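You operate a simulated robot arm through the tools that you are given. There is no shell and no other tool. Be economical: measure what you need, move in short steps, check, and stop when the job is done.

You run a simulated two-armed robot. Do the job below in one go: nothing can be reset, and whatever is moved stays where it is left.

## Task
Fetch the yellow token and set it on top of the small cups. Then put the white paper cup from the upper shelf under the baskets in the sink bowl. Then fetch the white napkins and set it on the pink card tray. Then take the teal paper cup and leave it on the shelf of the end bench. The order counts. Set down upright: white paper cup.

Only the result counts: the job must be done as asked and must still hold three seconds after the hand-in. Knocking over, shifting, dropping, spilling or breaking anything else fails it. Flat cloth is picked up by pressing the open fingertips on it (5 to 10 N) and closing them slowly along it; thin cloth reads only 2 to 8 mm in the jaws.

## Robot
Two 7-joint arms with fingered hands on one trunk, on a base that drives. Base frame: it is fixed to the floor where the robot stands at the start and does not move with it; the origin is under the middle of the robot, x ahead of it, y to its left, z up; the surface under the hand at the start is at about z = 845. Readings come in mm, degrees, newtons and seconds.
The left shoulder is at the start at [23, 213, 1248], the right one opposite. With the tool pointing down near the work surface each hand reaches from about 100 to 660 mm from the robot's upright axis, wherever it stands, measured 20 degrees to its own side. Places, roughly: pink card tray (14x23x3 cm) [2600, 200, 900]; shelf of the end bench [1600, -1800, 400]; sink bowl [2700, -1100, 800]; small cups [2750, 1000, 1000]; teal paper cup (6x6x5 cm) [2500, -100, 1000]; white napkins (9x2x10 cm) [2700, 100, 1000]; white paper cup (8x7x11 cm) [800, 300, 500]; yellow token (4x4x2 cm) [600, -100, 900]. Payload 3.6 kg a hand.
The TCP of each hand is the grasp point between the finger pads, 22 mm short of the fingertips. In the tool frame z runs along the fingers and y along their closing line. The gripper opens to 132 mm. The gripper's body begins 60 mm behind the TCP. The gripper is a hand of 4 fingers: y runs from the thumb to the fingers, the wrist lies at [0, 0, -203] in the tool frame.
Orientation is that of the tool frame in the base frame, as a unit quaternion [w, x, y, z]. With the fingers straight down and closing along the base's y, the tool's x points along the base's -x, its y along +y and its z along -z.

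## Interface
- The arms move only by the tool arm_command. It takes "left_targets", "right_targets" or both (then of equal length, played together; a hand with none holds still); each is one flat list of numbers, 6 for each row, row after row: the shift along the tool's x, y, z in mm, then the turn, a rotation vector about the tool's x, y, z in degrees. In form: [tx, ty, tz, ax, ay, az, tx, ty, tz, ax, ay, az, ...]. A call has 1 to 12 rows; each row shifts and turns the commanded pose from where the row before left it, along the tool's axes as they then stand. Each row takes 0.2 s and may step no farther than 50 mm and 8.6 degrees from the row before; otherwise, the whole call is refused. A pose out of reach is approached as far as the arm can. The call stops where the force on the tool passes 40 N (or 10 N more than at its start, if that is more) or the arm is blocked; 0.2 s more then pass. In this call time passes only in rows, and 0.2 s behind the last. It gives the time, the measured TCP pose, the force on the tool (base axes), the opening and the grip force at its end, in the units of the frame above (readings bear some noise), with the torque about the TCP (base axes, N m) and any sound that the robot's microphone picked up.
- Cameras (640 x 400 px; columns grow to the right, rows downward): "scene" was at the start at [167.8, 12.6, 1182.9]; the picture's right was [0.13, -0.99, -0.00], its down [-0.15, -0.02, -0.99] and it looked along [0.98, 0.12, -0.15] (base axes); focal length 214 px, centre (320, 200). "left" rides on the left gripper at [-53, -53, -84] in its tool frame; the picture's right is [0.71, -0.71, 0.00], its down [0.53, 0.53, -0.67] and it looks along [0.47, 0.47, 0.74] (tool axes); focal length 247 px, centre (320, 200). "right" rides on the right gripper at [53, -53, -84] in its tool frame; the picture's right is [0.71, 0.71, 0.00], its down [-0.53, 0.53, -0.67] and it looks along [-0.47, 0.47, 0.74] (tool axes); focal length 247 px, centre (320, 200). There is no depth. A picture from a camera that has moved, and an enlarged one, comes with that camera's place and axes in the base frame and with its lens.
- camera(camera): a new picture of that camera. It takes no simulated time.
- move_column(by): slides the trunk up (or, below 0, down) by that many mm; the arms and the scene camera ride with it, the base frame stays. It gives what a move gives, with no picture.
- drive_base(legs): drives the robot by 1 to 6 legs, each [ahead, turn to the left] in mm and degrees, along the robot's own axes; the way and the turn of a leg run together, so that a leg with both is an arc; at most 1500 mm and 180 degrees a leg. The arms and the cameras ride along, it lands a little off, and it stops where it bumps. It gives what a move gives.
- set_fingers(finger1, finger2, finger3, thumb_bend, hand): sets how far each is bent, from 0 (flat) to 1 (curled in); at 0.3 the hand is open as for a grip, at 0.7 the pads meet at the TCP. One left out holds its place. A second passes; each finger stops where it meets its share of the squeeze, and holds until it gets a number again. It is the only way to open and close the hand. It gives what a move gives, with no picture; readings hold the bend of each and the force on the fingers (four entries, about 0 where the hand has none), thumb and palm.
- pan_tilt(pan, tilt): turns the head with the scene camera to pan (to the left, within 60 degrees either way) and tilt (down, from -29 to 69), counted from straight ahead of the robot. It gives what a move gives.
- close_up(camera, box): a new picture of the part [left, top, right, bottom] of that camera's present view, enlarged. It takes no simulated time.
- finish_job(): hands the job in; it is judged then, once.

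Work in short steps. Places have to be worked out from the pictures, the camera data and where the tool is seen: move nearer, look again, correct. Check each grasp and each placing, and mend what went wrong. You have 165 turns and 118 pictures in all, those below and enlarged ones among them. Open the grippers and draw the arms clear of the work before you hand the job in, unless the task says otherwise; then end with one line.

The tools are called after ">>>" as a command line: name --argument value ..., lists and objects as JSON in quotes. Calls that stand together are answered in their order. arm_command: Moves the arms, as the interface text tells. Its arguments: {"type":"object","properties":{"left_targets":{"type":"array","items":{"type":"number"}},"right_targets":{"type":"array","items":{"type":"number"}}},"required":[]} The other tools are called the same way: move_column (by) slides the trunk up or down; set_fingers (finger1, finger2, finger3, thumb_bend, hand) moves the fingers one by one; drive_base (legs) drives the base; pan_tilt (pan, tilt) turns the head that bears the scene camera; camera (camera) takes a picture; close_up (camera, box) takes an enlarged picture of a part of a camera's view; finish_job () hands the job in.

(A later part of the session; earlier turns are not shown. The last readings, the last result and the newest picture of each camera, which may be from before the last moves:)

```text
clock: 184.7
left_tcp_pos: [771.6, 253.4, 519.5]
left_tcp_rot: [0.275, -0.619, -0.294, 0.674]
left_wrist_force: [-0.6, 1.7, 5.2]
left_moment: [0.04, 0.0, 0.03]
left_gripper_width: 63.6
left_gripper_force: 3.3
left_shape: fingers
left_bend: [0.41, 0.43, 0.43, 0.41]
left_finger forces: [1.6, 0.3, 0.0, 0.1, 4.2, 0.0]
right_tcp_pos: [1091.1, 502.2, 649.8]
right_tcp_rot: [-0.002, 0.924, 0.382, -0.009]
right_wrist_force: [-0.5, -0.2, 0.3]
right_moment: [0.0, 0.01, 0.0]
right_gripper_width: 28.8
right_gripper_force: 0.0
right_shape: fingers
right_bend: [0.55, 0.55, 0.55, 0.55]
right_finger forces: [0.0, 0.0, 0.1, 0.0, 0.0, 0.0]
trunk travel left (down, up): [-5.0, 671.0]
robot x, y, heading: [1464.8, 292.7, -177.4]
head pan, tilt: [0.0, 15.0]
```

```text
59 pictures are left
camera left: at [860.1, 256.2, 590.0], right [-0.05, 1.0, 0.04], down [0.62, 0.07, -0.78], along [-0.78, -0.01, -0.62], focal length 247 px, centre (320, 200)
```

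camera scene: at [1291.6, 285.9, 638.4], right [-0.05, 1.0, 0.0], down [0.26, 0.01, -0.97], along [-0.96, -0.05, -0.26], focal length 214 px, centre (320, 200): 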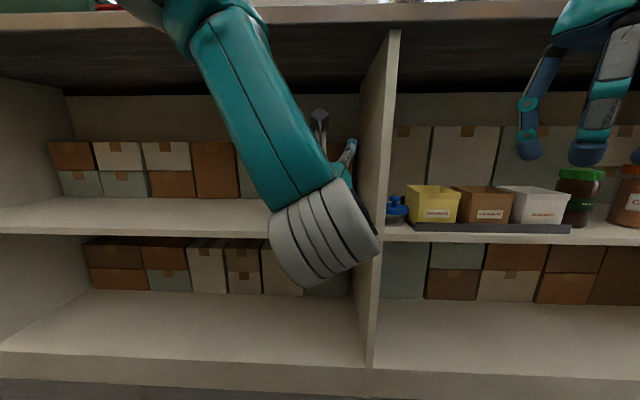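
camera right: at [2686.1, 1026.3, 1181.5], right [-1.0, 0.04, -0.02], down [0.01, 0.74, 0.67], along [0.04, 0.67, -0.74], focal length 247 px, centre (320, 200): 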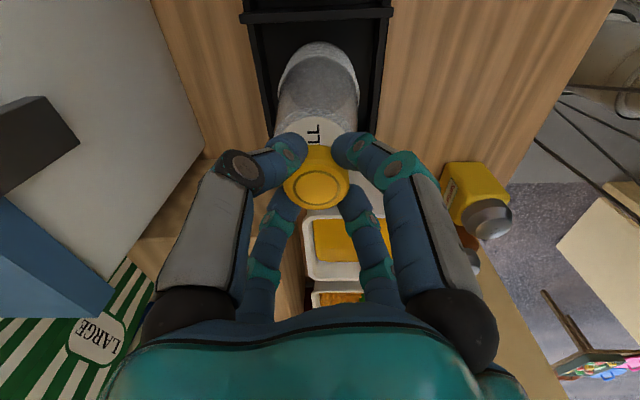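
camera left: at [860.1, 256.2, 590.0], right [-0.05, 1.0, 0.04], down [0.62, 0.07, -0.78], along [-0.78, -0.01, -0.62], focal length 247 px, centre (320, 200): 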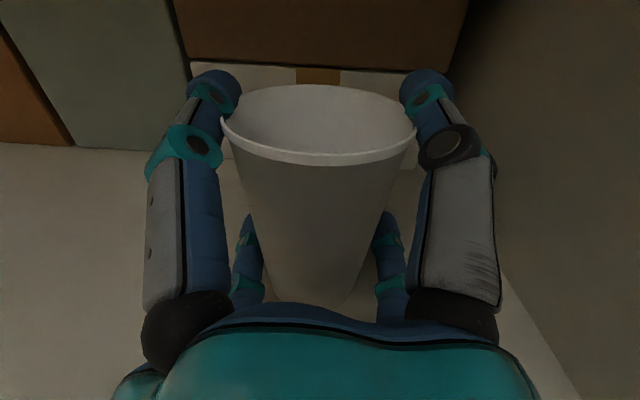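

The upper digits press on the rim. I'll open slightly, lower 9 mm, and close again.

>>> set_fingers --hand "left" --finger1 0.385 --thumb_bend 0.385

>>> arm_command --left_targets '[7, 7, 0, 0, 0, 0]'

>>> set_fingers --hand "left" --finger1 0.44 --finger2 0.46 --finger3 0.46 --thumb_bend 0.44

>>> camera --camera "left"

```text
clock: 185.7
left_tcp_pos: [770.8, 253.5, 519.5]
left_tcp_rot: [0.274, -0.621, -0.294, 0.673]
left_wrist_force: [-0.2, 0.0, 0.0]
left_moment: [-0.02, 0.03, 0.04]
left_gripper_width: 69.0
left_gripper_force: 0.0
left_shape: fingers
left_bend: [0.38, 0.43, 0.43, 0.38]
left_finger forces: [0.0, 0.0, 0.0, 0.0, 0.0, 0.0]
right_tcp_pos: [1090.2, 504.1, 649.2]
right_tcp_rot: [-0.002, 0.924, 0.382, -0.01]
right_wrist_force: [0.4, -0.6, -0.2]
right_moment: [0.0, 0.0, 0.0]
right_gripper_width: 28.7
right_gripper_force: 0.1
right_shape: fingers
right_bend: [0.55, 0.55, 0.55, 0.55]
right_finger forces: [0.1, 0.0, 0.0, 0.0, 0.1, 0.1]
trunk travel left (down, up): [-5.0, 671.0]
robot x, y, heading: [1467.3, 293.8, -177.0]
head pan, tilt: [0.0, 15.0]
```

```text
clock: 186.1
left_tcp_pos: [767.5, 250.8, 514.2]
left_tcp_rot: [0.274, -0.616, -0.297, 0.676]
left_wrist_force: [-0.7, -0.7, 0.4]
left_moment: [0.02, 0.01, 0.01]
left_gripper_width: 69.4
left_gripper_force: 0.0
left_shape: fingers
left_bend: [0.38, 0.43, 0.43, 0.38]
left_finger forces: [0.0, 0.1, 0.1, 0.0, 0.0, 0.0]
right_tcp_pos: [1090.8, 502.8, 649.9]
right_tcp_rot: [-0.002, 0.924, 0.381, -0.009]
right_wrist_force: [-0.4, -1.0, 0.2]
right_moment: [-0.04, -0.02, -0.04]
right_gripper_width: 28.8
right_gripper_force: 0.1
right_shape: fingers
right_bend: [0.55, 0.55, 0.55, 0.55]
right_finger forces: [0.1, 0.1, 0.1, 0.0, 0.0, 0.0]
trunk travel left (down, up): [-5.0, 671.0]
robot x, y, heading: [1471.5, 291.6, -177.1]
head pan, tilt: [0.0, 15.0]
```

```text
clock: 187.1
left_tcp_pos: [768.3, 250.2, 509.7]
left_tcp_rot: [0.272, -0.618, -0.298, 0.675]
left_wrist_force: [-0.4, 0.1, 3.0]
left_moment: [-0.04, 0.0, -0.01]
left_gripper_width: 60.3
left_gripper_force: 1.7
left_shape: fingers
left_bend: [0.42, 0.46, 0.46, 0.42]
left_finger forces: [1.6, 0.3, 0.1, 0.0, 2.2, 0.0]
right_tcp_pos: [1091.9, 502.2, 650.2]
right_tcp_rot: [-0.002, 0.924, 0.382, -0.009]
right_wrist_force: [-0.8, 1.1, 0.4]
right_moment: [0.0, 0.0, 0.02]
right_gripper_width: 28.6
right_gripper_force: 0.0
right_shape: fingers
right_bend: [0.55, 0.55, 0.55, 0.55]
right_finger forces: [0.0, 0.1, 0.0, 0.0, 0.0, 0.1]
trunk travel left (down, up): [-5.0, 671.0]
robot x, y, heading: [1468.3, 294.2, -177.0]
head pan, tilt: [0.0, 15.0]
```

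```text
58 pictures are left
camera left: at [856.8, 252.1, 580.2], right [-0.06, 1.0, 0.04], down [0.62, 0.07, -0.78], along [-0.78, -0.02, -0.62], focal length 247 px, centre (320, 200)
```

left: 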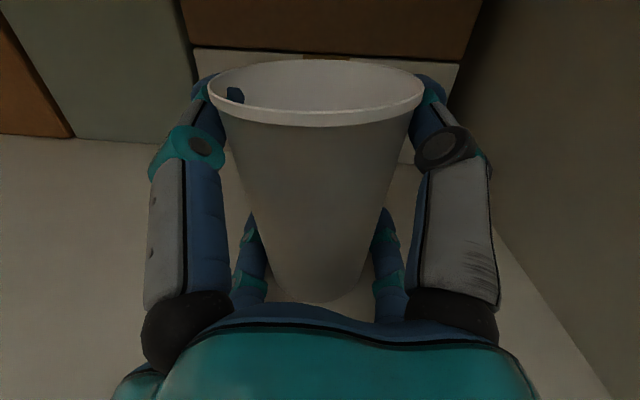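

Upper digits hold below the rim now; close the lower digits further to meet the tapering cup.

>>> set_fingers --hand "left" --finger1 0.47 --finger2 0.56 --finger3 0.56 --thumb_bend 0.47

>>> camera --camera "left"

```text
clock: 188.1
left_tcp_pos: [768.1, 249.6, 510.3]
left_tcp_rot: [0.271, -0.619, -0.298, 0.675]
left_wrist_force: [-1.1, 0.3, 0.0]
left_moment: [0.02, -0.04, -0.01]
left_gripper_width: 51.7
left_gripper_force: 11.4
left_shape: fingers
left_bend: [0.45, 0.49, 0.51, 0.46]
left_finger forces: [2.4, 8.9, 8.7, 0.0, 2.6, 0.0]
right_tcp_pos: [1089.6, 502.7, 650.3]
right_tcp_rot: [-0.002, 0.924, 0.382, -0.01]
right_wrist_force: [-0.6, -0.9, -1.2]
right_moment: [0.01, 0.01, 0.0]
right_gripper_width: 28.9
right_gripper_force: 0.0
right_shape: fingers
right_bend: [0.55, 0.55, 0.55, 0.55]
right_finger forces: [0.0, 0.0, 0.1, 0.0, 0.1, 0.0]
trunk travel left (down, up): [-5.0, 671.0]
robot x, y, heading: [1466.1, 292.0, -177.1]
head pan, tilt: [0.0, 15.0]
```

```text
57 pictures are left
camera left: at [856.9, 252.2, 579.5], right [-0.06, 1.0, 0.04], down [0.62, 0.07, -0.78], along [-0.78, -0.02, -0.62], focal length 247 px, centre (320, 200)
```

left: 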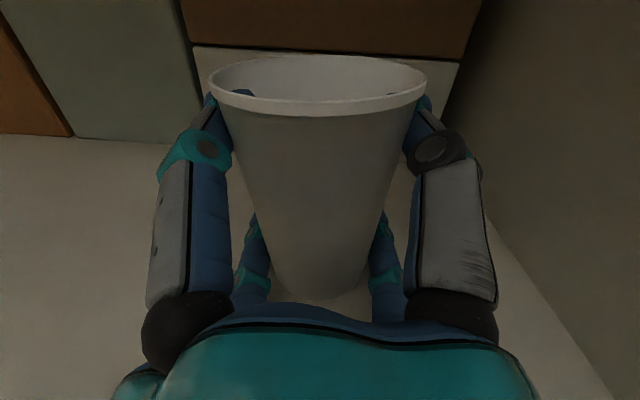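

All four digits hold the cup. Lift 25 mm and check.

>>> arm_command --left_targets '[-9, -9, 0, 0, 0, 0, -9, -9, 0, 0, 0, 0]'

>>> camera --camera "left"

```text
clock: 188.7
left_tcp_pos: [774.1, 257.9, 537.8]
left_tcp_rot: [0.276, -0.621, -0.292, 0.673]
left_wrist_force: [-0.2, 0.0, -0.4]
left_moment: [0.01, -0.01, -0.02]
left_gripper_width: 51.8
left_gripper_force: 11.6
left_shape: fingers
left_bend: [0.45, 0.49, 0.51, 0.46]
left_finger forces: [2.5, 9.2, 8.8, 0.1, 2.7, 0.1]
right_tcp_pos: [1089.8, 503.1, 650.7]
right_tcp_rot: [-0.002, 0.924, 0.381, -0.009]
right_wrist_force: [0.1, 1.5, 0.3]
right_moment: [-0.01, -0.02, 0.01]
right_gripper_width: 28.5
right_gripper_force: 0.0
right_shape: fingers
right_bend: [0.55, 0.55, 0.55, 0.55]
right_finger forces: [0.1, 0.0, 0.0, 0.0, 0.0, 0.1]
trunk travel left (down, up): [-5.0, 671.0]
robot x, y, heading: [1468.8, 296.6, -177.3]
head pan, tilt: [0.0, 15.0]
```

```text
56 pictures are left
camera left: at [862.7, 259.4, 607.5], right [-0.05, 1.0, 0.05], down [0.62, 0.06, -0.78], along [-0.78, -0.01, -0.62], focal length 247 px, centre (320, 200)
```

left: 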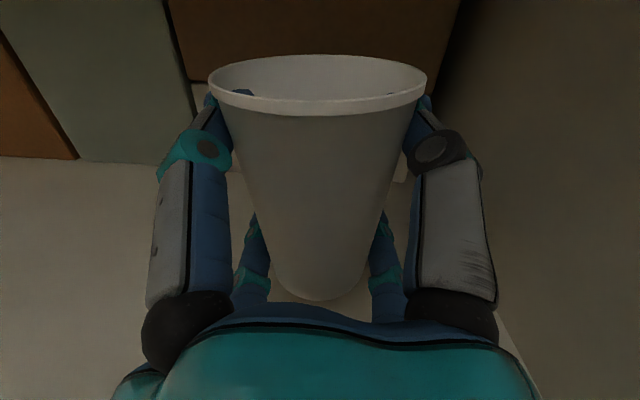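

The cup is held upright. I'll lift a little more and back straight out of the shelf.

>>> arm_command --left_targets '[-14, -14, 0, 0, 0, 0]'

>>> drive_base --legs '[[-380, 0]]'

>>> move_column --by 520

>>> drive_base --legs '[[0, 22], [0, 22]]'

>>> drive_base --legs '[[0, 22], [0, 22]]'

>>> pan_tilt --pan 35 --tilt 22

>>> camera --camera "scene"

```text
clock: 189.1
left_tcp_pos: [775.2, 254.8, 555.5]
left_tcp_rot: [0.276, -0.621, -0.292, 0.673]
left_wrist_force: [0.5, 0.5, -0.2]
left_moment: [-0.01, 0.02, 0.01]
left_gripper_width: 51.8
left_gripper_force: 11.8
left_shape: fingers
left_bend: [0.45, 0.49, 0.51, 0.46]
left_finger forces: [2.5, 9.0, 8.9, 0.1, 2.7, 0.1]
right_tcp_pos: [1090.8, 502.3, 649.9]
right_tcp_rot: [-0.002, 0.924, 0.382, -0.009]
right_wrist_force: [-0.2, 0.5, 0.3]
right_moment: [-0.04, 0.0, -0.01]
right_gripper_width: 28.8
right_gripper_force: 0.1
right_shape: fingers
right_bend: [0.55, 0.55, 0.55, 0.55]
right_finger forces: [0.0, 0.0, 0.0, 0.0, 0.0, 0.1]
trunk travel left (down, up): [-5.0, 671.0]
robot x, y, heading: [1466.0, 292.6, -177.2]
head pan, tilt: [0.0, 15.0]
```

```text
clock: 191.4
left_tcp_pos: [1140.1, 269.8, 554.9]
left_tcp_rot: [0.275, -0.62, -0.294, 0.673]
left_wrist_force: [0.4, 1.0, -0.9]
left_moment: [-0.04, -0.01, -0.01]
left_gripper_width: 51.8
left_gripper_force: 11.3
left_shape: fingers
left_bend: [0.45, 0.49, 0.51, 0.46]
left_finger forces: [2.5, 9.1, 9.0, 0.0, 2.7, 0.1]
right_tcp_pos: [1454.5, 519.9, 649.0]
right_tcp_rot: [-0.002, 0.923, 0.384, -0.009]
right_wrist_force: [-0.5, 0.8, 0.6]
right_moment: [0.02, -0.01, 0.01]
right_gripper_width: 28.9
right_gripper_force: 0.1
right_shape: fingers
right_bend: [0.55, 0.55, 0.55, 0.55]
right_finger forces: [0.0, 0.1, 0.0, 0.0, 0.0, 0.0]
trunk travel left (down, up): [-5.0, 671.0]
robot x, y, heading: [1839.0, 310.5, -177.0]
head pan, tilt: [0.0, 15.0]
```

```text
refused: 520 is not a number from -400 to 400
```

```text
clock: 194.2
left_tcp_pos: [1342.1, -180.5, 556.7]
left_tcp_rot: [0.016, -0.474, -0.496, 0.728]
left_wrist_force: [0.4, 0.5, -0.2]
left_moment: [0.02, 0.03, 0.0]
left_gripper_width: 52.1
left_gripper_force: 10.9
left_shape: fingers
left_bend: [0.45, 0.49, 0.51, 0.46]
left_finger forces: [2.7, 8.6, 8.3, 0.0, 2.8, 0.0]
right_tcp_pos: [1411.6, 216.4, 651.5]
right_tcp_rot: [0.002, 0.725, 0.688, -0.009]
right_wrist_force: [0.2, 0.0, 0.1]
right_moment: [-0.01, 0.02, 0.01]
right_gripper_width: 28.5
right_gripper_force: 0.0
right_shape: fingers
right_bend: [0.55, 0.55, 0.55, 0.55]
right_finger forces: [0.0, 0.1, 0.0, 0.0, 0.0, 0.1]
trunk travel left (down, up): [-5.0, 671.0]
robot x, y, heading: [1807.4, 342.0, -133.5]
head pan, tilt: [0.0, 15.0]
stopped in leg 2: the robot was blocked; the commanded pose is now the measured one
```

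```text
clock: 197.0
left_tcp_pos: [1812.8, -361.4, 557.3]
left_tcp_rot: [-0.247, -0.265, -0.632, 0.685]
left_wrist_force: [-0.7, -0.1, 0.9]
left_moment: [0.0, -0.01, -0.01]
left_gripper_width: 51.6
left_gripper_force: 11.1
left_shape: fingers
left_bend: [0.45, 0.49, 0.51, 0.46]
left_finger forces: [2.6, 8.5, 8.5, 0.0, 2.8, 0.0]
right_tcp_pos: [1598.6, -21.5, 652.8]
right_tcp_rot: [0.004, 0.427, 0.904, -0.01]
right_wrist_force: [0.1, 0.1, 0.3]
right_moment: [-0.01, 0.01, 0.02]
right_gripper_width: 28.3
right_gripper_force: 0.1
right_shape: fingers
right_bend: [0.55, 0.55, 0.55, 0.55]
right_finger forces: [0.0, 0.0, 0.0, 0.0, 0.1, 0.1]
trunk travel left (down, up): [-5.0, 671.0]
robot x, y, heading: [1760.4, 335.1, -90.3]
head pan, tilt: [0.0, 15.0]
stopped in leg 2: the robot was blocked; the commanded pose is now the measured one
```

```text
clock: 198.0
left_tcp_pos: [1813.5, -360.7, 557.8]
left_tcp_rot: [-0.248, -0.265, -0.633, 0.684]
left_wrist_force: [-0.7, -0.5, 0.7]
left_moment: [0.01, -0.01, 0.0]
left_gripper_width: 52.0
left_gripper_force: 11.7
left_shape: fingers
left_bend: [0.45, 0.49, 0.51, 0.46]
left_finger forces: [2.6, 8.6, 8.3, 0.0, 2.8, 0.0]
right_tcp_pos: [1597.6, -23.8, 653.0]
right_tcp_rot: [0.004, 0.429, 0.903, -0.009]
right_wrist_force: [-0.9, 0.7, 0.4]
right_moment: [-0.02, 0.0, -0.04]
right_gripper_width: 28.9
right_gripper_force: 0.0
right_shape: fingers
right_bend: [0.55, 0.55, 0.55, 0.55]
right_finger forces: [0.0, 0.0, 0.1, 0.0, 0.0, 0.0]
trunk travel left (down, up): [-5.0, 671.0]
robot x, y, heading: [1762.6, 338.4, -90.3]
head pan, tilt: [35.0, 22.0]
```

```text
55 pictures are left
camera scene: at [1812.3, 180.2, 627.0], right [-0.82, -0.57, 0.0], down [-0.21, 0.31, -0.93], along [0.53, -0.76, -0.38], focal length 214 px, centre (320, 200)
```

scene: 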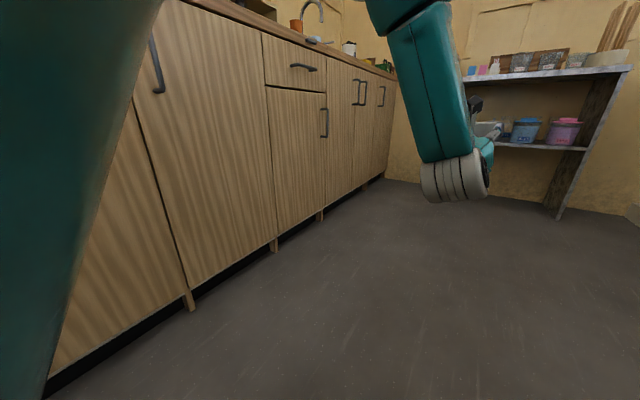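

The column step is limited to 400. I'll retract the hand 160 mm, raise the column in two steps, and drive toward the sink.

>>> arm_command --left_targets '[0, 0, -40, 0, 0, 0, 0, 0, -40, 0, 0, 0, 0, 0, -40, 0, 0, 0, 0, 0, -40, 0, 0, 0]'

>>> move_column --by 400

>>> move_column --by 120

>>> drive_base --legs '[[1200, 0], [0, 22], [0, 20]]'

>>> drive_base --legs '[[0, 24], [0, 22]]'

>>> pan_tilt --pan -10 --tilt 15

>>> camera --camera "scene"

```text
clock: 199.0
left_tcp_pos: [1828.2, -203.4, 548.5]
left_tcp_rot: [-0.251, -0.261, -0.634, 0.684]
left_wrist_force: [-0.1, -0.1, 0.3]
left_moment: [0.0, 0.0, -0.05]
left_gripper_width: 52.0
left_gripper_force: 10.8
left_shape: fingers
left_bend: [0.45, 0.49, 0.51, 0.46]
left_finger forces: [2.7, 8.4, 8.3, 0.1, 3.0, 0.0]
right_tcp_pos: [1597.9, -22.7, 652.9]
right_tcp_rot: [0.004, 0.428, 0.904, -0.01]
right_wrist_force: [0.8, 0.6, -0.6]
right_moment: [-0.01, 0.05, 0.0]
right_gripper_width: 28.9
right_gripper_force: 0.0
right_shape: fingers
right_bend: [0.55, 0.55, 0.55, 0.55]
right_finger forces: [0.0, 0.1, 0.1, 0.0, 0.1, 0.0]
trunk travel left (down, up): [-5.0, 671.0]
robot x, y, heading: [1761.2, 336.6, -90.5]
head pan, tilt: [35.0, 22.0]
```

```text
clock: 202.8
left_tcp_pos: [1821.6, -202.3, 946.6]
left_tcp_rot: [-0.248, -0.264, -0.633, 0.684]
left_wrist_force: [-0.3, 0.7, -0.1]
left_moment: [-0.01, -0.02, 0.0]
left_gripper_width: 52.0
left_gripper_force: 11.2
left_shape: fingers
left_bend: [0.45, 0.49, 0.51, 0.46]
left_finger forces: [2.7, 8.3, 8.2, 0.0, 2.9, 0.0]
right_tcp_pos: [1598.0, -22.8, 1052.5]
right_tcp_rot: [0.004, 0.428, 0.904, -0.009]
right_wrist_force: [0.5, -0.8, 0.3]
right_moment: [-0.02, 0.01, -0.01]
right_gripper_width: 28.9
right_gripper_force: 0.0
right_shape: fingers
right_bend: [0.55, 0.55, 0.55, 0.55]
right_finger forces: [0.1, 0.0, 0.0, 0.0, 0.0, 0.0]
trunk travel left (down, up): [-405.0, 271.0]
robot x, y, heading: [1761.0, 338.6, -90.5]
head pan, tilt: [35.0, 22.0]
```

```text
clock: 204.3
left_tcp_pos: [1820.8, -203.4, 1068.2]
left_tcp_rot: [-0.247, -0.265, -0.632, 0.685]
left_wrist_force: [0.0, -0.3, -0.5]
left_moment: [-0.03, -0.03, -0.03]
left_gripper_width: 51.7
left_gripper_force: 11.0
left_shape: fingers
left_bend: [0.45, 0.49, 0.51, 0.46]
left_finger forces: [2.7, 8.3, 8.2, 0.1, 2.9, 0.0]
right_tcp_pos: [1597.3, -22.8, 1172.2]
right_tcp_rot: [0.005, 0.429, 0.903, -0.009]
right_wrist_force: [-0.1, 0.1, 0.6]
right_moment: [0.0, -0.03, 0.0]
right_gripper_width: 28.8
right_gripper_force: 0.1
right_shape: fingers
right_bend: [0.55, 0.55, 0.55, 0.55]
right_finger forces: [0.1, 0.1, 0.1, 0.1, 0.0, 0.1]
trunk travel left (down, up): [-525.0, 151.0]
robot x, y, heading: [1758.9, 338.7, -90.2]
head pan, tilt: [35.0, 22.0]
```

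```text
clock: 212.7
left_tcp_pos: [2170.5, -1215.8, 1067.9]
left_tcp_rot: [0.48, 0.017, 0.686, -0.548]
left_wrist_force: [0.3, 0.0, -0.5]
left_moment: [0.0, -0.01, 0.0]
left_gripper_width: 51.8
left_gripper_force: 11.1
left_shape: fingers
left_bend: [0.45, 0.49, 0.51, 0.46]
left_finger forces: [2.7, 8.3, 8.1, 0.0, 2.9, 0.1]
right_tcp_pos: [1883.4, -1234.7, 1172.1]
right_tcp_rot: [0.007, 0.071, 0.997, -0.007]
right_wrist_force: [-0.4, -0.7, -0.5]
right_moment: [-0.01, -0.02, -0.03]
right_gripper_width: 28.8
right_gripper_force: 0.0
right_shape: fingers
right_bend: [0.55, 0.55, 0.55, 0.55]
right_finger forces: [0.0, 0.1, 0.0, 0.0, 0.0, 0.0]
trunk travel left (down, up): [-525.0, 151.0]
robot x, y, heading: [1730.7, -881.8, -47.8]
head pan, tilt: [35.0, 22.0]
```

```text
clock: 216.1
left_tcp_pos: [2272.4, -786.0, 1071.6]
left_tcp_rot: [0.661, -0.276, 0.631, -0.296]
left_wrist_force: [-0.6, 0.1, -0.7]
left_moment: [-0.01, -0.04, -0.06]
left_gripper_width: 52.1
left_gripper_force: 11.3
left_shape: fingers
left_bend: [0.45, 0.5, 0.51, 0.46]
left_finger forces: [2.7, 8.5, 8.3, 0.0, 2.8, 0.0]
right_tcp_pos: [2095.0, -1004.3, 1175.1]
right_tcp_rot: [0.01, -0.338, 0.941, -0.004]
right_wrist_force: [-0.9, 0.3, -0.5]
right_moment: [-0.05, -0.03, 0.02]
right_gripper_width: 28.8
right_gripper_force: 0.0
right_shape: fingers
right_bend: [0.55, 0.55, 0.55, 0.55]
right_finger forces: [0.0, 0.0, 0.0, 0.0, 0.1, 0.0]
trunk travel left (down, up): [-525.0, 151.0]
robot x, y, heading: [1735.5, -919.6, -0.9]
head pan, tilt: [35.0, 22.0]
stopped in leg 2: the robot was blocked; the commanded pose is now the measured one
```

```text
clock: 217.2
left_tcp_pos: [2272.5, -792.6, 1072.9]
left_tcp_rot: [0.662, -0.274, 0.632, -0.297]
left_wrist_force: [0.1, 1.1, -0.2]
left_moment: [0.0, 0.01, -0.02]
left_gripper_width: 51.9
left_gripper_force: 11.4
left_shape: fingers
left_bend: [0.45, 0.5, 0.51, 0.46]
left_finger forces: [2.6, 8.5, 8.3, 0.0, 2.8, 0.0]
right_tcp_pos: [2095.7, -1008.3, 1176.2]
right_tcp_rot: [0.009, -0.337, 0.941, -0.003]
right_wrist_force: [0.3, 0.3, 0.6]
right_moment: [-0.02, 0.0, 0.0]
right_gripper_width: 29.0
right_gripper_force: 0.0
right_shape: fingers
right_bend: [0.55, 0.55, 0.55, 0.55]
right_finger forces: [0.0, 0.0, 0.1, 0.0, 0.0, 0.1]
trunk travel left (down, up): [-525.0, 151.0]
robot x, y, heading: [1732.4, -920.3, -0.9]
head pan, tilt: [-10.0, 15.0]
```

```text
54 pictures are left
camera scene: at [1902.2, -937.4, 1172.8], right [-0.19, -0.98, 0.0], down [-0.26, 0.05, -0.97], along [0.95, -0.18, -0.26], focal length 214 px, centre (320, 200)
```

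scene: 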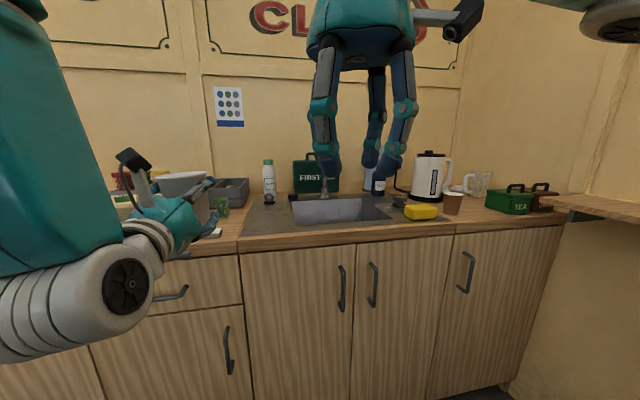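

The sink bowl spans about x 2600–2900, y -975…-1340. The cup needs a re-grasp from above first, so I'll set it upright on the clear front of the drainboard. Move the hand right 100 mm and drive ahead.

>>> arm_command --left_targets '[25, -25, 0, 0, 0, 0, 25, -25, 0, 0, 0, 0, 20, -20, 0, 0, 0, 0]'

>>> drive_base --legs '[[170, 0]]'

>>> camera --camera "left"

>>> pan_tilt --pan 0 --tilt 30

>>> camera --camera "scene"

```text
clock: 218.0
left_tcp_pos: [2270.8, -892.1, 1074.5]
left_tcp_rot: [0.662, -0.274, 0.632, -0.296]
left_wrist_force: [0.7, 0.5, 0.4]
left_moment: [-0.02, 0.02, -0.01]
left_gripper_width: 51.8
left_gripper_force: 11.4
left_shape: fingers
left_bend: [0.45, 0.5, 0.51, 0.46]
left_finger forces: [2.6, 8.5, 8.2, 0.0, 2.8, 0.0]
right_tcp_pos: [2094.5, -1009.3, 1174.4]
right_tcp_rot: [0.01, -0.336, 0.942, -0.003]
right_wrist_force: [-0.3, 0.0, 0.4]
right_moment: [0.02, 0.0, 0.04]
right_gripper_width: 28.6
right_gripper_force: 0.1
right_shape: fingers
right_bend: [0.55, 0.55, 0.55, 0.55]
right_finger forces: [0.0, 0.0, 0.0, 0.1, 0.0, 0.1]
trunk travel left (down, up): [-525.0, 151.0]
robot x, y, heading: [1735.7, -919.8, -0.8]
head pan, tilt: [-10.0, 15.0]
```

```text
clock: 219.5
left_tcp_pos: [2443.6, -890.3, 1074.8]
left_tcp_rot: [0.662, -0.274, 0.632, -0.295]
left_wrist_force: [-0.6, 0.2, 0.0]
left_moment: [0.0, -0.05, 0.04]
left_gripper_width: 51.9
left_gripper_force: 11.4
left_shape: fingers
left_bend: [0.45, 0.5, 0.51, 0.46]
left_finger forces: [2.7, 8.5, 8.2, 0.0, 2.9, 0.1]
right_tcp_pos: [2269.5, -1009.0, 1173.7]
right_tcp_rot: [0.01, -0.339, 0.941, -0.003]
right_wrist_force: [0.5, -0.1, -0.1]
right_moment: [0.0, 0.04, 0.05]
right_gripper_width: 28.7
right_gripper_force: 0.1
right_shape: fingers
right_bend: [0.55, 0.55, 0.55, 0.55]
right_finger forces: [0.0, 0.0, 0.1, 0.1, 0.1, 0.0]
trunk travel left (down, up): [-525.0, 151.0]
robot x, y, heading: [1908.2, -922.5, -0.4]
head pan, tilt: [-10.0, 15.0]
```

```text
53 pictures are left
camera left: at [2355.9, -886.5, 1143.8], right [-0.01, -1.0, 0.04], down [-0.63, -0.03, -0.78], along [0.78, -0.04, -0.63], focal length 247 px, centre (320, 200)
```

left: 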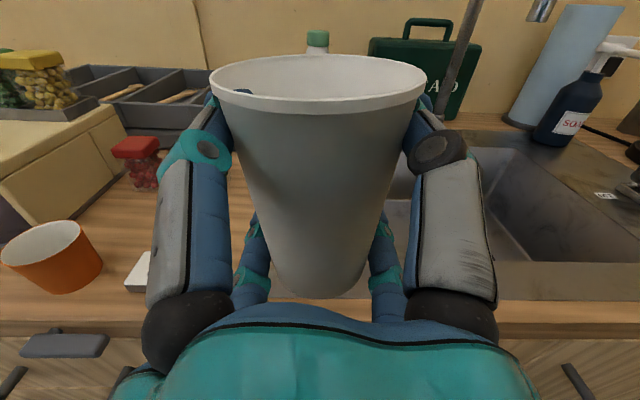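

```text
clock: 220.2
left_tcp_pos: [2441.1, -891.9, 1075.0]
left_tcp_rot: [0.663, -0.275, 0.631, -0.295]
left_wrist_force: [-0.3, 0.0, 0.1]
left_moment: [-0.01, 0.0, -0.02]
left_gripper_width: 51.9
left_gripper_force: 11.7
left_shape: fingers
left_bend: [0.45, 0.5, 0.51, 0.46]
left_finger forces: [2.7, 8.5, 8.2, 0.0, 2.7, 0.1]
right_tcp_pos: [2268.1, -1008.7, 1175.2]
right_tcp_rot: [0.011, -0.338, 0.941, -0.003]
right_wrist_force: [0.1, -0.2, -1.0]
right_moment: [-0.01, -0.01, 0.03]
right_gripper_width: 29.0
right_gripper_force: 0.0
right_shape: fingers
right_bend: [0.55, 0.55, 0.55, 0.55]
right_finger forces: [0.1, 0.1, 0.1, 0.1, 0.0, 0.0]
trunk travel left (down, up): [-525.0, 151.0]
robot x, y, heading: [1904.0, -923.3, -0.4]
head pan, tilt: [0.0, 30.0]
```

```text
52 pictures are left
camera scene: at [2071.9, -922.8, 1148.8], right [-0.01, -1.0, 0.0], down [-0.5, 0.0, -0.87], along [0.87, -0.01, -0.5], focal length 214 px, centre (320, 200)
```

scene: 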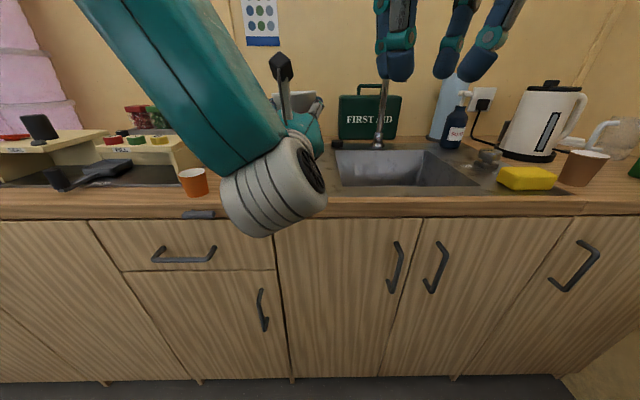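

The spot at about [2535, -892] on the counter is clear. I'll move forward 92 mm and lower with the column.

>>> arm_command --left_targets '[0, 0, 46, 0, 0, 0, 0, 0, 46, 0, 0, 0]'

>>> move_column --by -115

>>> camera --camera "left"

```text
clock: 220.8
left_tcp_pos: [2536.4, -892.3, 1078.4]
left_tcp_rot: [0.662, -0.276, 0.632, -0.295]
left_wrist_force: [-0.1, 0.5, -0.6]
left_moment: [0.02, -0.01, -0.03]
left_gripper_width: 52.0
left_gripper_force: 10.9
left_shape: fingers
left_bend: [0.45, 0.5, 0.51, 0.46]
left_finger forces: [2.6, 8.4, 8.2, 0.0, 2.8, 0.0]
right_tcp_pos: [2268.1, -1008.3, 1175.4]
right_tcp_rot: [0.009, -0.34, 0.941, -0.004]
right_wrist_force: [-1.2, 0.3, -0.4]
right_moment: [0.01, 0.0, 0.01]
right_gripper_width: 28.7
right_gripper_force: 0.0
right_shape: fingers
right_bend: [0.55, 0.55, 0.55, 0.55]
right_finger forces: [0.1, 0.0, 0.0, 0.0, 0.1, 0.0]
trunk travel left (down, up): [-525.0, 151.0]
robot x, y, heading: [1903.5, -923.3, -0.7]
head pan, tilt: [0.0, 30.0]
```

```text
clock: 222.3
left_tcp_pos: [2532.4, -892.3, 966.8]
left_tcp_rot: [0.664, -0.275, 0.629, -0.296]
left_wrist_force: [-0.7, -0.4, 9.8]
left_moment: [0.18, -0.11, 0.0]
left_gripper_width: 52.2
left_gripper_force: 13.9
left_shape: fingers
left_bend: [0.45, 0.5, 0.51, 0.45]
left_finger forces: [1.2, 11.9, 10.1, 0.0, 3.8, 0.0]
right_tcp_pos: [2265.2, -1009.4, 1061.5]
right_tcp_rot: [0.011, -0.339, 0.941, -0.004]
right_wrist_force: [-0.3, -0.7, 0.1]
right_moment: [0.01, 0.01, 0.04]
right_gripper_width: 28.9
right_gripper_force: 0.1
right_shape: fingers
right_bend: [0.55, 0.55, 0.55, 0.55]
right_finger forces: [0.0, 0.0, 0.1, 0.0, 0.1, 0.0]
trunk travel left (down, up): [-410.0, 266.0]
robot x, y, heading: [1909.2, -924.4, -0.4]
head pan, tilt: [0.0, 30.0]
```

```text
51 pictures are left
camera left: at [2445.6, -887.5, 1037.1], right [-0.01, -1.0, 0.05], down [-0.62, -0.03, -0.78], along [0.78, -0.04, -0.62], focal length 247 px, centre (320, 200)
```

left: 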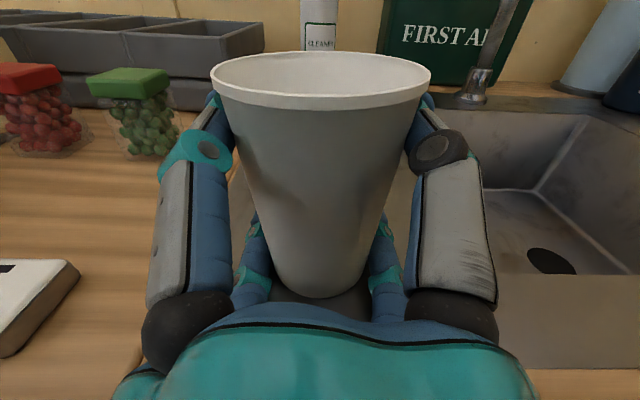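

The cup has met the counter (about 10 N). Ease up 2 mm, then open the digits.

>>> arm_command --left_targets '[-1.2, -1.2, 0, 0, 0, 0]'

>>> set_fingers --hand "left" --finger1 0.4 --finger2 0.42 --finger3 0.42 --thumb_bend 0.4

>>> set_fingers --hand "left" --finger1 0.33 --finger2 0.33 --finger3 0.33 --thumb_bend 0.33

>>> camera --camera "left"

```text
clock: 222.7
left_tcp_pos: [2532.6, -892.2, 967.6]
left_tcp_rot: [0.663, -0.275, 0.63, -0.295]
left_wrist_force: [2.7, -0.6, 7.7]
left_moment: [0.18, -0.17, -0.03]
left_gripper_width: 52.5
left_gripper_force: 13.6
left_shape: fingers
left_bend: [0.45, 0.5, 0.51, 0.45]
left_finger forces: [1.2, 12.0, 10.3, 0.1, 3.7, 0.0]
right_tcp_pos: [2266.8, -1008.8, 1060.3]
right_tcp_rot: [0.011, -0.339, 0.941, -0.002]
right_wrist_force: [-0.8, 1.2, 0.6]
right_moment: [-0.03, 0.01, -0.01]
right_gripper_width: 28.7
right_gripper_force: 0.0
right_shape: fingers
right_bend: [0.55, 0.55, 0.55, 0.55]
right_finger forces: [0.0, 0.0, 0.0, 0.1, 0.0, 0.1]
trunk travel left (down, up): [-410.0, 266.0]
robot x, y, heading: [1904.2, -919.3, -0.6]
head pan, tilt: [0.0, 30.0]
```

```text
clock: 223.7
left_tcp_pos: [2532.2, -892.2, 966.5]
left_tcp_rot: [0.662, -0.275, 0.632, -0.295]
left_wrist_force: [0.7, -2.8, 3.6]
left_moment: [0.08, 0.1, 0.05]
left_gripper_width: 64.3
left_gripper_force: 1.9
left_shape: fingers
left_bend: [0.4, 0.45, 0.42, 0.4]
left_finger forces: [0.2, 4.2, 0.1, 0.0, 0.1, 0.0]
right_tcp_pos: [2267.1, -1010.0, 1060.0]
right_tcp_rot: [0.01, -0.339, 0.941, -0.003]
right_wrist_force: [0.3, 0.6, 0.2]
right_moment: [0.03, 0.0, 0.01]
right_gripper_width: 28.6
right_gripper_force: 0.1
right_shape: fingers
right_bend: [0.55, 0.55, 0.55, 0.55]
right_finger forces: [0.0, 0.0, 0.1, 0.0, 0.1, 0.0]
trunk travel left (down, up): [-410.0, 266.0]
robot x, y, heading: [1906.9, -924.8, -0.4]
head pan, tilt: [0.0, 30.0]
```

```text
clock: 224.7
left_tcp_pos: [2532.7, -893.0, 967.8]
left_tcp_rot: [0.664, -0.275, 0.629, -0.296]
left_wrist_force: [5.6, 0.4, 16.6]
left_moment: [0.07, -0.33, -0.1]
left_gripper_width: 80.6
left_gripper_force: 8.6
left_shape: fingers
left_bend: [0.33, 0.4, 0.36, 0.33]
left_finger forces: [0.0, 10.7, 6.4, 0.1, 0.0, 0.0]
right_tcp_pos: [2267.2, -1008.8, 1059.4]
right_tcp_rot: [0.01, -0.339, 0.941, -0.003]
right_wrist_force: [-0.4, 0.6, -0.8]
right_moment: [0.02, -0.02, -0.06]
right_gripper_width: 28.9
right_gripper_force: 0.1
right_shape: fingers
right_bend: [0.55, 0.55, 0.55, 0.55]
right_finger forces: [0.1, 0.0, 0.0, 0.0, 0.0, 0.1]
trunk travel left (down, up): [-410.0, 266.0]
robot x, y, heading: [1910.0, -925.4, -0.7]
head pan, tilt: [0.0, 30.0]
```

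```text
50 pictures are left
camera left: at [2445.2, -887.3, 1038.7], right [-0.01, -1.0, 0.05], down [-0.62, -0.03, -0.78], along [0.78, -0.04, -0.62], focal length 247 px, centre (320, 200)
```

left: 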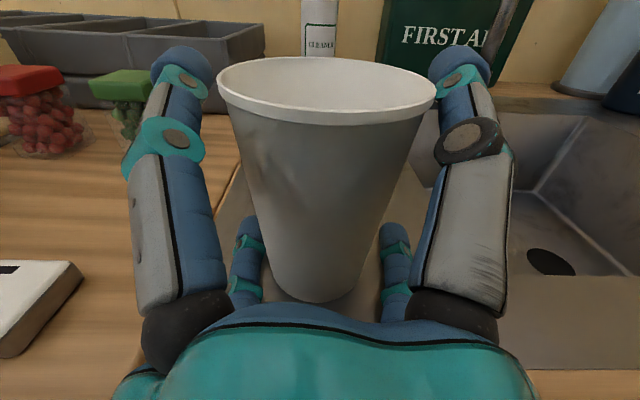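

The cup stands free; the lower digits rest on the counter. I'll curl them slightly, raise a bit, and pull straight back.

>>> set_fingers --hand "left" --finger2 0.41 --finger3 0.41

>>> arm_command --left_targets '[-5, -5, 0, 0, 0, 0, -1.5, -1.5, -25, 0, 0, 0, -1.5, -1.5, -35, 0, 0, 0, -1.5, -1.5, -45, 0, 0, 0]'

>>> camera --camera "left"

```text
clock: 225.7
left_tcp_pos: [2531.5, -893.6, 966.7]
left_tcp_rot: [0.662, -0.275, 0.631, -0.296]
left_wrist_force: [-1.4, 4.0, 10.0]
left_moment: [0.55, 0.27, -0.08]
left_gripper_width: 80.6
left_gripper_force: 4.5
left_shape: fingers
left_bend: [0.33, 0.44, 0.41, 0.33]
left_finger forces: [0.1, 9.9, 0.0, 0.1, 0.0, 0.0]
right_tcp_pos: [2266.4, -1009.3, 1059.7]
right_tcp_rot: [0.01, -0.339, 0.941, -0.004]
right_wrist_force: [0.1, -0.8, 0.0]
right_moment: [-0.02, 0.03, -0.01]
right_gripper_width: 28.7
right_gripper_force: 0.1
right_shape: fingers
right_bend: [0.55, 0.55, 0.55, 0.55]
right_finger forces: [0.0, 0.0, 0.0, 0.0, 0.0, 0.0]
trunk travel left (down, up): [-410.0, 266.0]
robot x, y, heading: [1904.4, -923.8, -0.5]
head pan, tilt: [0.0, 30.0]
```

```text
clock: 226.7
left_tcp_pos: [2430.2, -894.3, 974.6]
left_tcp_rot: [0.663, -0.274, 0.631, -0.296]
left_wrist_force: [0.9, -0.3, 0.6]
left_moment: [0.02, -0.02, 0.02]
left_gripper_width: 80.7
left_gripper_force: 0.1
left_shape: fingers
left_bend: [0.33, 0.41, 0.41, 0.33]
left_finger forces: [0.0, 0.0, 0.0, 0.0, 0.0, 0.0]
right_tcp_pos: [2267.7, -1008.7, 1059.8]
right_tcp_rot: [0.01, -0.338, 0.941, -0.003]
right_wrist_force: [-0.6, 0.5, -0.6]
right_moment: [-0.01, 0.03, 0.04]
right_gripper_width: 28.7
right_gripper_force: 0.1
right_shape: fingers
right_bend: [0.55, 0.55, 0.55, 0.55]
right_finger forces: [0.1, 0.1, 0.1, 0.0, 0.0, 0.0]
trunk travel left (down, up): [-410.0, 266.0]
robot x, y, heading: [1907.5, -923.3, -0.4]
head pan, tilt: [0.0, 30.0]
```

```text
49 pictures are left
camera left: at [2343.1, -889.0, 1045.1], right [-0.01, -1.0, 0.04], down [-0.63, -0.03, -0.78], along [0.78, -0.04, -0.63], focal length 247 px, centre (320, 200)
```

left: 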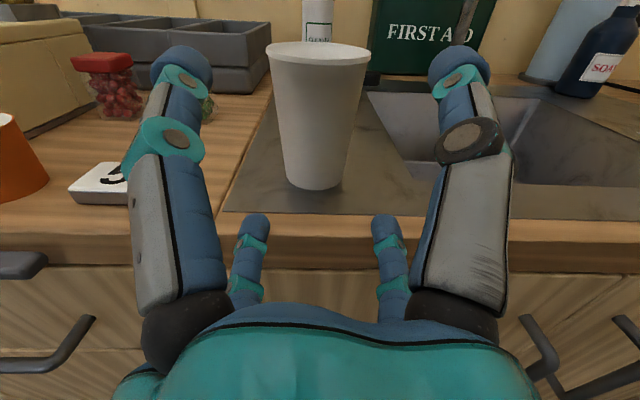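

The cup stands upright at about [2545, -896] on the drainboard. I'll raise the column, move the left hand up, back and left out of the way, then drive closer for a top grasp with the right hand.

>>> arm_command --left_targets '[-25, -25, -30, 0, 0, 0, -25, -25, -30, 0, 0, 0, -25, -25, -30, 0, 0, 0, -25, 25, 0, 0, 0, 0, -25, 25, 0, 0, 0, 0, -25, 25, 0, 0, 0, 0]'

>>> move_column --by 115

>>> set_fingers --hand "right" --finger1 0.3 --finger2 0.3 --finger3 0.3 --thumb_bend 0.3

>>> drive_base --legs '[[160, 0]]'

>>> camera --camera "scene"

```text
clock: 228.1
left_tcp_pos: [2333.3, -769.9, 1078.3]
left_tcp_rot: [0.667, -0.294, 0.62, -0.289]
left_wrist_force: [-0.2, -0.3, 0.4]
left_moment: [-0.02, -0.01, 0.04]
left_gripper_width: 80.9
left_gripper_force: 0.2
left_shape: fingers
left_bend: [0.33, 0.41, 0.41, 0.33]
left_finger forces: [0.0, 0.0, 0.0, 0.0, 0.0, 0.1]
right_tcp_pos: [2265.1, -1012.2, 1060.7]
right_tcp_rot: [0.011, -0.339, 0.941, -0.002]
right_wrist_force: [-1.1, -0.6, 0.2]
right_moment: [0.08, -0.04, -0.01]
right_gripper_width: 28.5
right_gripper_force: 0.0
right_shape: fingers
right_bend: [0.55, 0.55, 0.55, 0.55]
right_finger forces: [0.0, 0.0, 0.0, 0.0, 0.1, 0.0]
trunk travel left (down, up): [-410.0, 266.0]
robot x, y, heading: [1906.9, -923.8, -0.6]
head pan, tilt: [0.0, 30.0]
```

```text
clock: 229.6
left_tcp_pos: [2332.4, -780.5, 1185.6]
left_tcp_rot: [0.662, -0.274, 0.632, -0.295]
left_wrist_force: [1.3, 0.3, -0.2]
left_moment: [0.01, 0.0, 0.0]
left_gripper_width: 80.8
left_gripper_force: 0.2
left_shape: fingers
left_bend: [0.33, 0.41, 0.41, 0.33]
left_finger forces: [0.0, 0.0, 0.0, 0.0, 0.0, 0.1]
right_tcp_pos: [2267.5, -1008.3, 1176.0]
right_tcp_rot: [0.01, -0.339, 0.941, -0.004]
right_wrist_force: [0.3, 0.2, -0.4]
right_moment: [-0.01, -0.03, -0.01]
right_gripper_width: 28.6
right_gripper_force: 0.0
right_shape: fingers
right_bend: [0.55, 0.55, 0.55, 0.55]
right_finger forces: [0.0, 0.1, 0.0, 0.0, 0.0, 0.1]
trunk travel left (down, up): [-525.0, 151.0]
robot x, y, heading: [1908.7, -924.3, -0.7]
head pan, tilt: [0.0, 30.0]
```

```text
clock: 230.6
left_tcp_pos: [2332.2, -778.3, 1185.7]
left_tcp_rot: [0.662, -0.275, 0.631, -0.296]
left_wrist_force: [-0.8, 0.1, -0.4]
left_moment: [0.01, 0.01, 0.01]
left_gripper_width: 80.7
left_gripper_force: 0.0
left_shape: fingers
left_bend: [0.33, 0.41, 0.41, 0.33]
left_finger forces: [0.0, 0.1, 0.0, 0.0, 0.0, 0.1]
right_tcp_pos: [2267.7, -1008.5, 1174.1]
right_tcp_rot: [0.009, -0.339, 0.941, -0.004]
right_wrist_force: [-0.2, 0.7, -0.7]
right_moment: [0.0, 0.02, 0.0]
right_gripper_width: 87.2
right_gripper_force: 0.1
right_shape: fingers
right_bend: [0.3, 0.3, 0.3, 0.3]
right_finger forces: [0.0, 0.1, 0.0, 0.0, 0.1, 0.0]
trunk travel left (down, up): [-525.0, 151.0]
robot x, y, heading: [1905.0, -921.5, -0.6]
head pan, tilt: [0.0, 30.0]
```

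```text
clock: 232.0
left_tcp_pos: [2499.4, -780.3, 1186.1]
left_tcp_rot: [0.662, -0.274, 0.632, -0.295]
left_wrist_force: [-0.4, 0.0, 0.1]
left_moment: [0.01, -0.02, -0.04]
left_gripper_width: 80.7
left_gripper_force: 0.0
left_shape: fingers
left_bend: [0.33, 0.41, 0.41, 0.33]
left_finger forces: [0.1, 0.0, 0.0, 0.0, 0.1, 0.1]
right_tcp_pos: [2433.0, -1010.5, 1173.4]
right_tcp_rot: [0.01, -0.338, 0.941, -0.003]
right_wrist_force: [0.0, 0.9, -0.8]
right_moment: [0.0, 0.02, 0.0]
right_gripper_width: 87.5
right_gripper_force: 0.1
right_shape: fingers
right_bend: [0.3, 0.3, 0.3, 0.3]
right_finger forces: [0.0, 0.0, 0.1, 0.0, 0.0, 0.0]
trunk travel left (down, up): [-525.0, 151.0]
robot x, y, heading: [2069.2, -926.7, -0.5]
head pan, tilt: [0.0, 30.0]
```

```text
48 pictures are left
camera scene: at [2237.8, -924.3, 1148.3], right [-0.01, -1.0, 0.0], down [-0.5, 0.0, -0.86], along [0.86, -0.01, -0.5], focal length 214 px, centre (320, 200)
```

scene: 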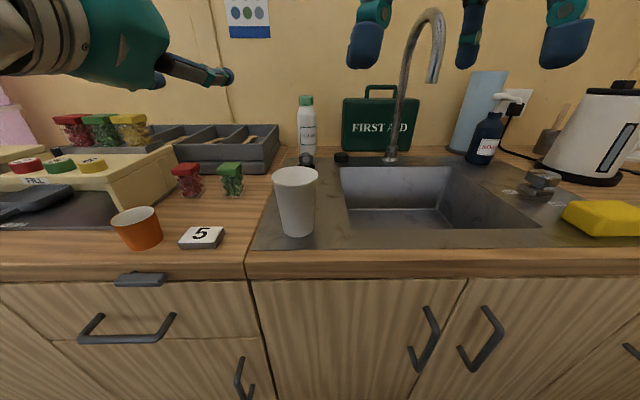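

Cup at about [2540, -892]; sink bowl x 2540–2840, y -975…-1315, bottom z≈775, faucet behind right. I'll move the left hand further aside and bring the right hand above the cup.

>>> arm_command --left_targets '[-28, 28, -30, 0, 0, 0, -28, 28, -30, 0, 0, 0, -28, 28, -20, 0, 0, 0]'

>>> arm_command --right_targets '[-39.4, 5.7, 20, 0, 0, 0, -39.4, 5.7, 20, 0, 0, 0, -39.4, 5.7, 20, 0, 0, 0, -39.4, 5.7, 20, 0, 0, 0]'

>>> camera --camera "right"

```text
clock: 232.8
left_tcp_pos: [2496.7, -763.3, 1171.1]
left_tcp_rot: [0.661, -0.272, 0.633, -0.297]
left_wrist_force: [-0.7, 0.4, 0.0]
left_moment: [0.01, 0.01, -0.02]
left_gripper_width: 80.9
left_gripper_force: 0.1
left_shape: fingers
left_bend: [0.33, 0.41, 0.41, 0.33]
left_finger forces: [0.0, 0.1, 0.0, 0.0, 0.0, 0.1]
left hand out of reach, approached as far as the arm can: row 1, 2, 3
right_tcp_pos: [2431.6, -1012.2, 1175.6]
right_tcp_rot: [0.011, -0.338, 0.941, -0.003]
right_wrist_force: [0.4, -0.9, 0.2]
right_moment: [0.03, 0.0, 0.01]
right_gripper_width: 87.5
right_gripper_force: 0.0
right_shape: fingers
right_bend: [0.3, 0.3, 0.3, 0.3]
right_finger forces: [0.0, 0.0, 0.0, 0.0, 0.0, 0.0]
trunk travel left (down, up): [-525.0, 151.0]
robot x, y, heading: [2071.0, -926.0, -0.6]
head pan, tilt: [0.0, 30.0]
```

```text
clock: 233.8
left_tcp_pos: [2496.9, -759.8, 1170.0]
left_tcp_rot: [0.66, -0.275, 0.633, -0.296]
left_wrist_force: [1.0, -1.0, 0.1]
left_moment: [0.0, -0.01, 0.01]
left_gripper_width: 81.0
left_gripper_force: 0.0
left_shape: fingers
left_bend: [0.33, 0.41, 0.41, 0.33]
left_finger forces: [0.1, 0.0, 0.0, 0.1, 0.0, 0.0]
right_tcp_pos: [2541.5, -895.5, 1095.5]
right_tcp_rot: [0.009, -0.34, 0.94, -0.004]
right_wrist_force: [-0.9, 0.9, 0.2]
right_moment: [-0.02, -0.01, 0.01]
right_gripper_width: 87.5
right_gripper_force: 0.1
right_shape: fingers
right_bend: [0.3, 0.3, 0.3, 0.3]
right_finger forces: [0.0, 0.1, 0.0, 0.1, 0.0, 0.1]
trunk travel left (down, up): [-525.0, 151.0]
robot x, y, heading: [2069.2, -926.3, -0.5]
head pan, tilt: [0.0, 30.0]
```

```text
47 pictures are left
camera right: at [2532.9, -971.1, 1178.8], right [-1.0, 0.09, -0.02], down [0.06, 0.74, 0.67], along [0.08, 0.67, -0.74], focal length 247 px, centre (320, 200)
```

right: 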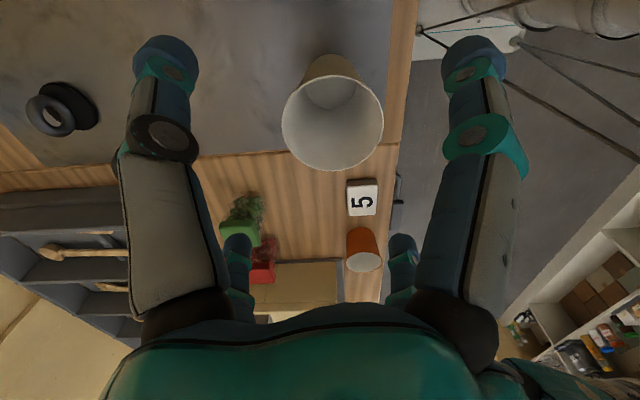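

Rim centre is at [2535, -894], 70 mm wide. Small correction and descend around it.

>>> arm_command --right_targets '[4, 4.6, 20, 0, 0, 0, 0, 0, 30, 0, 0, 0, 0, 0, 30, 0, 0, 0, 0, 0, 25, 0, 0, 0]'

>>> camera --camera "right"

```text
clock: 234.8
left_tcp_pos: [2496.9, -760.6, 1169.9]
left_tcp_rot: [0.66, -0.274, 0.633, -0.296]
left_wrist_force: [1.2, 0.4, -0.1]
left_moment: [-0.02, -0.02, 0.0]
left_gripper_width: 80.8
left_gripper_force: 0.1
left_shape: fingers
left_bend: [0.33, 0.41, 0.41, 0.33]
left_finger forces: [0.0, 0.0, 0.1, 0.1, 0.0, 0.0]
right_tcp_pos: [2535.3, -894.5, 991.8]
right_tcp_rot: [0.01, -0.339, 0.941, -0.003]
right_wrist_force: [-0.4, 0.2, 0.3]
right_moment: [0.02, 0.04, 0.01]
right_gripper_width: 87.3
right_gripper_force: 0.0
right_shape: fingers
right_bend: [0.3, 0.3, 0.3, 0.3]
right_finger forces: [0.1, 0.0, 0.0, 0.0, 0.0, 0.0]
trunk travel left (down, up): [-525.0, 151.0]
robot x, y, heading: [2069.6, -922.8, -0.5]
head pan, tilt: [0.0, 30.0]
```

```text
46 pictures are left
camera right: at [2526.5, -971.2, 1074.8], right [-1.0, 0.09, -0.02], down [0.06, 0.74, 0.67], along [0.08, 0.67, -0.74], focal length 247 px, centre (320, 200)
```

right: 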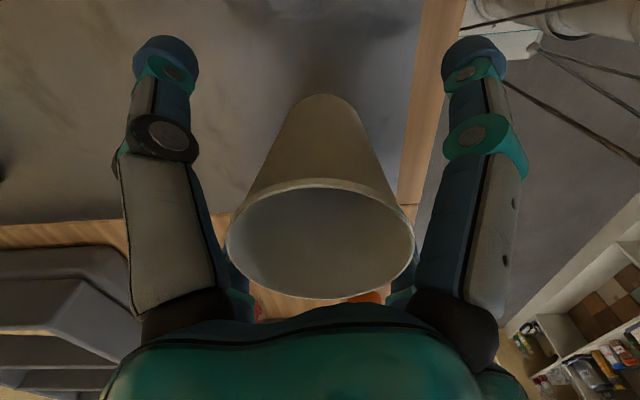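

Well centred. Close gently.

>>> set_fingers --hand "right" --finger1 0.47 --finger2 0.47 --finger3 0.47 --thumb_bend 0.47

```text
clock: 235.8
left_tcp_pos: [2498.0, -760.2, 1170.1]
left_tcp_rot: [0.66, -0.275, 0.634, -0.295]
left_wrist_force: [-0.3, -0.6, 0.2]
left_moment: [0.02, -0.01, -0.01]
left_gripper_width: 80.8
left_gripper_force: 0.0
left_shape: fingers
left_bend: [0.33, 0.41, 0.41, 0.33]
left_finger forces: [0.1, 0.0, 0.1, 0.0, 0.0, 0.0]
right_tcp_pos: [2535.4, -895.1, 992.3]
right_tcp_rot: [0.011, -0.339, 0.941, -0.004]
right_wrist_force: [0.6, 0.0, -0.2]
right_moment: [0.02, 0.01, -0.01]
right_gripper_width: 48.2
right_gripper_force: 0.1
right_shape: fingers
right_bend: [0.47, 0.47, 0.47, 0.47]
right_finger forces: [0.0, 0.1, 0.1, 0.1, 0.0, 0.1]
trunk travel left (down, up): [-525.0, 151.0]
robot x, y, heading: [2071.6, -924.0, -0.5]
head pan, tilt: [0.0, 30.0]
```

Not touching yet; close a bit further.

>>> set_fingers --hand "right" --finger1 0.56 --finger2 0.56 --finger3 0.56 --thumb_bend 0.56

>>> camera --camera "right"

```text
clock: 236.8
left_tcp_pos: [2497.8, -760.9, 1170.0]
left_tcp_rot: [0.66, -0.275, 0.634, -0.295]
left_wrist_force: [-0.5, 0.5, 0.0]
left_moment: [0.01, 0.0, -0.01]
left_gripper_width: 81.0
left_gripper_force: 0.0
left_shape: fingers
left_bend: [0.33, 0.41, 0.41, 0.33]
left_finger forces: [0.1, 0.0, 0.0, 0.0, 0.0, 0.1]
right_tcp_pos: [2535.6, -895.3, 990.7]
right_tcp_rot: [0.011, -0.338, 0.941, -0.003]
right_wrist_force: [-1.0, 0.3, 0.5]
right_moment: [0.02, -0.04, 0.02]
right_gripper_width: 33.2
right_gripper_force: 4.7
right_shape: fingers
right_bend: [0.53, 0.52, 0.53, 0.54]
right_finger forces: [1.9, 2.6, 2.2, 0.1, 2.7, 0.0]
trunk travel left (down, up): [-525.0, 151.0]
robot x, y, heading: [2066.1, -924.4, -0.6]
head pan, tilt: [0.0, 30.0]
```

```text
45 pictures are left
camera right: at [2526.4, -971.2, 1075.4], right [-1.0, 0.09, -0.02], down [0.06, 0.74, 0.67], along [0.08, 0.67, -0.74], focal length 247 px, centre (320, 200)
```

right: 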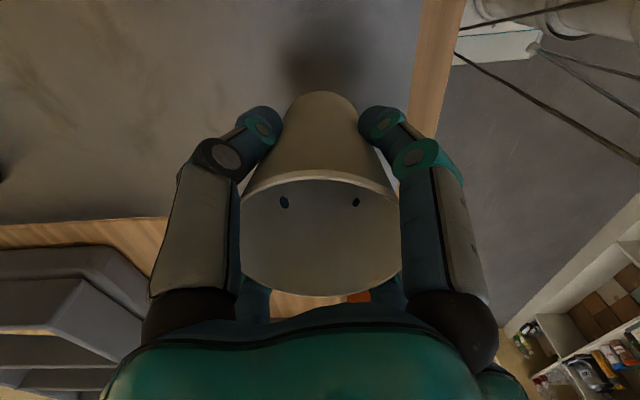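

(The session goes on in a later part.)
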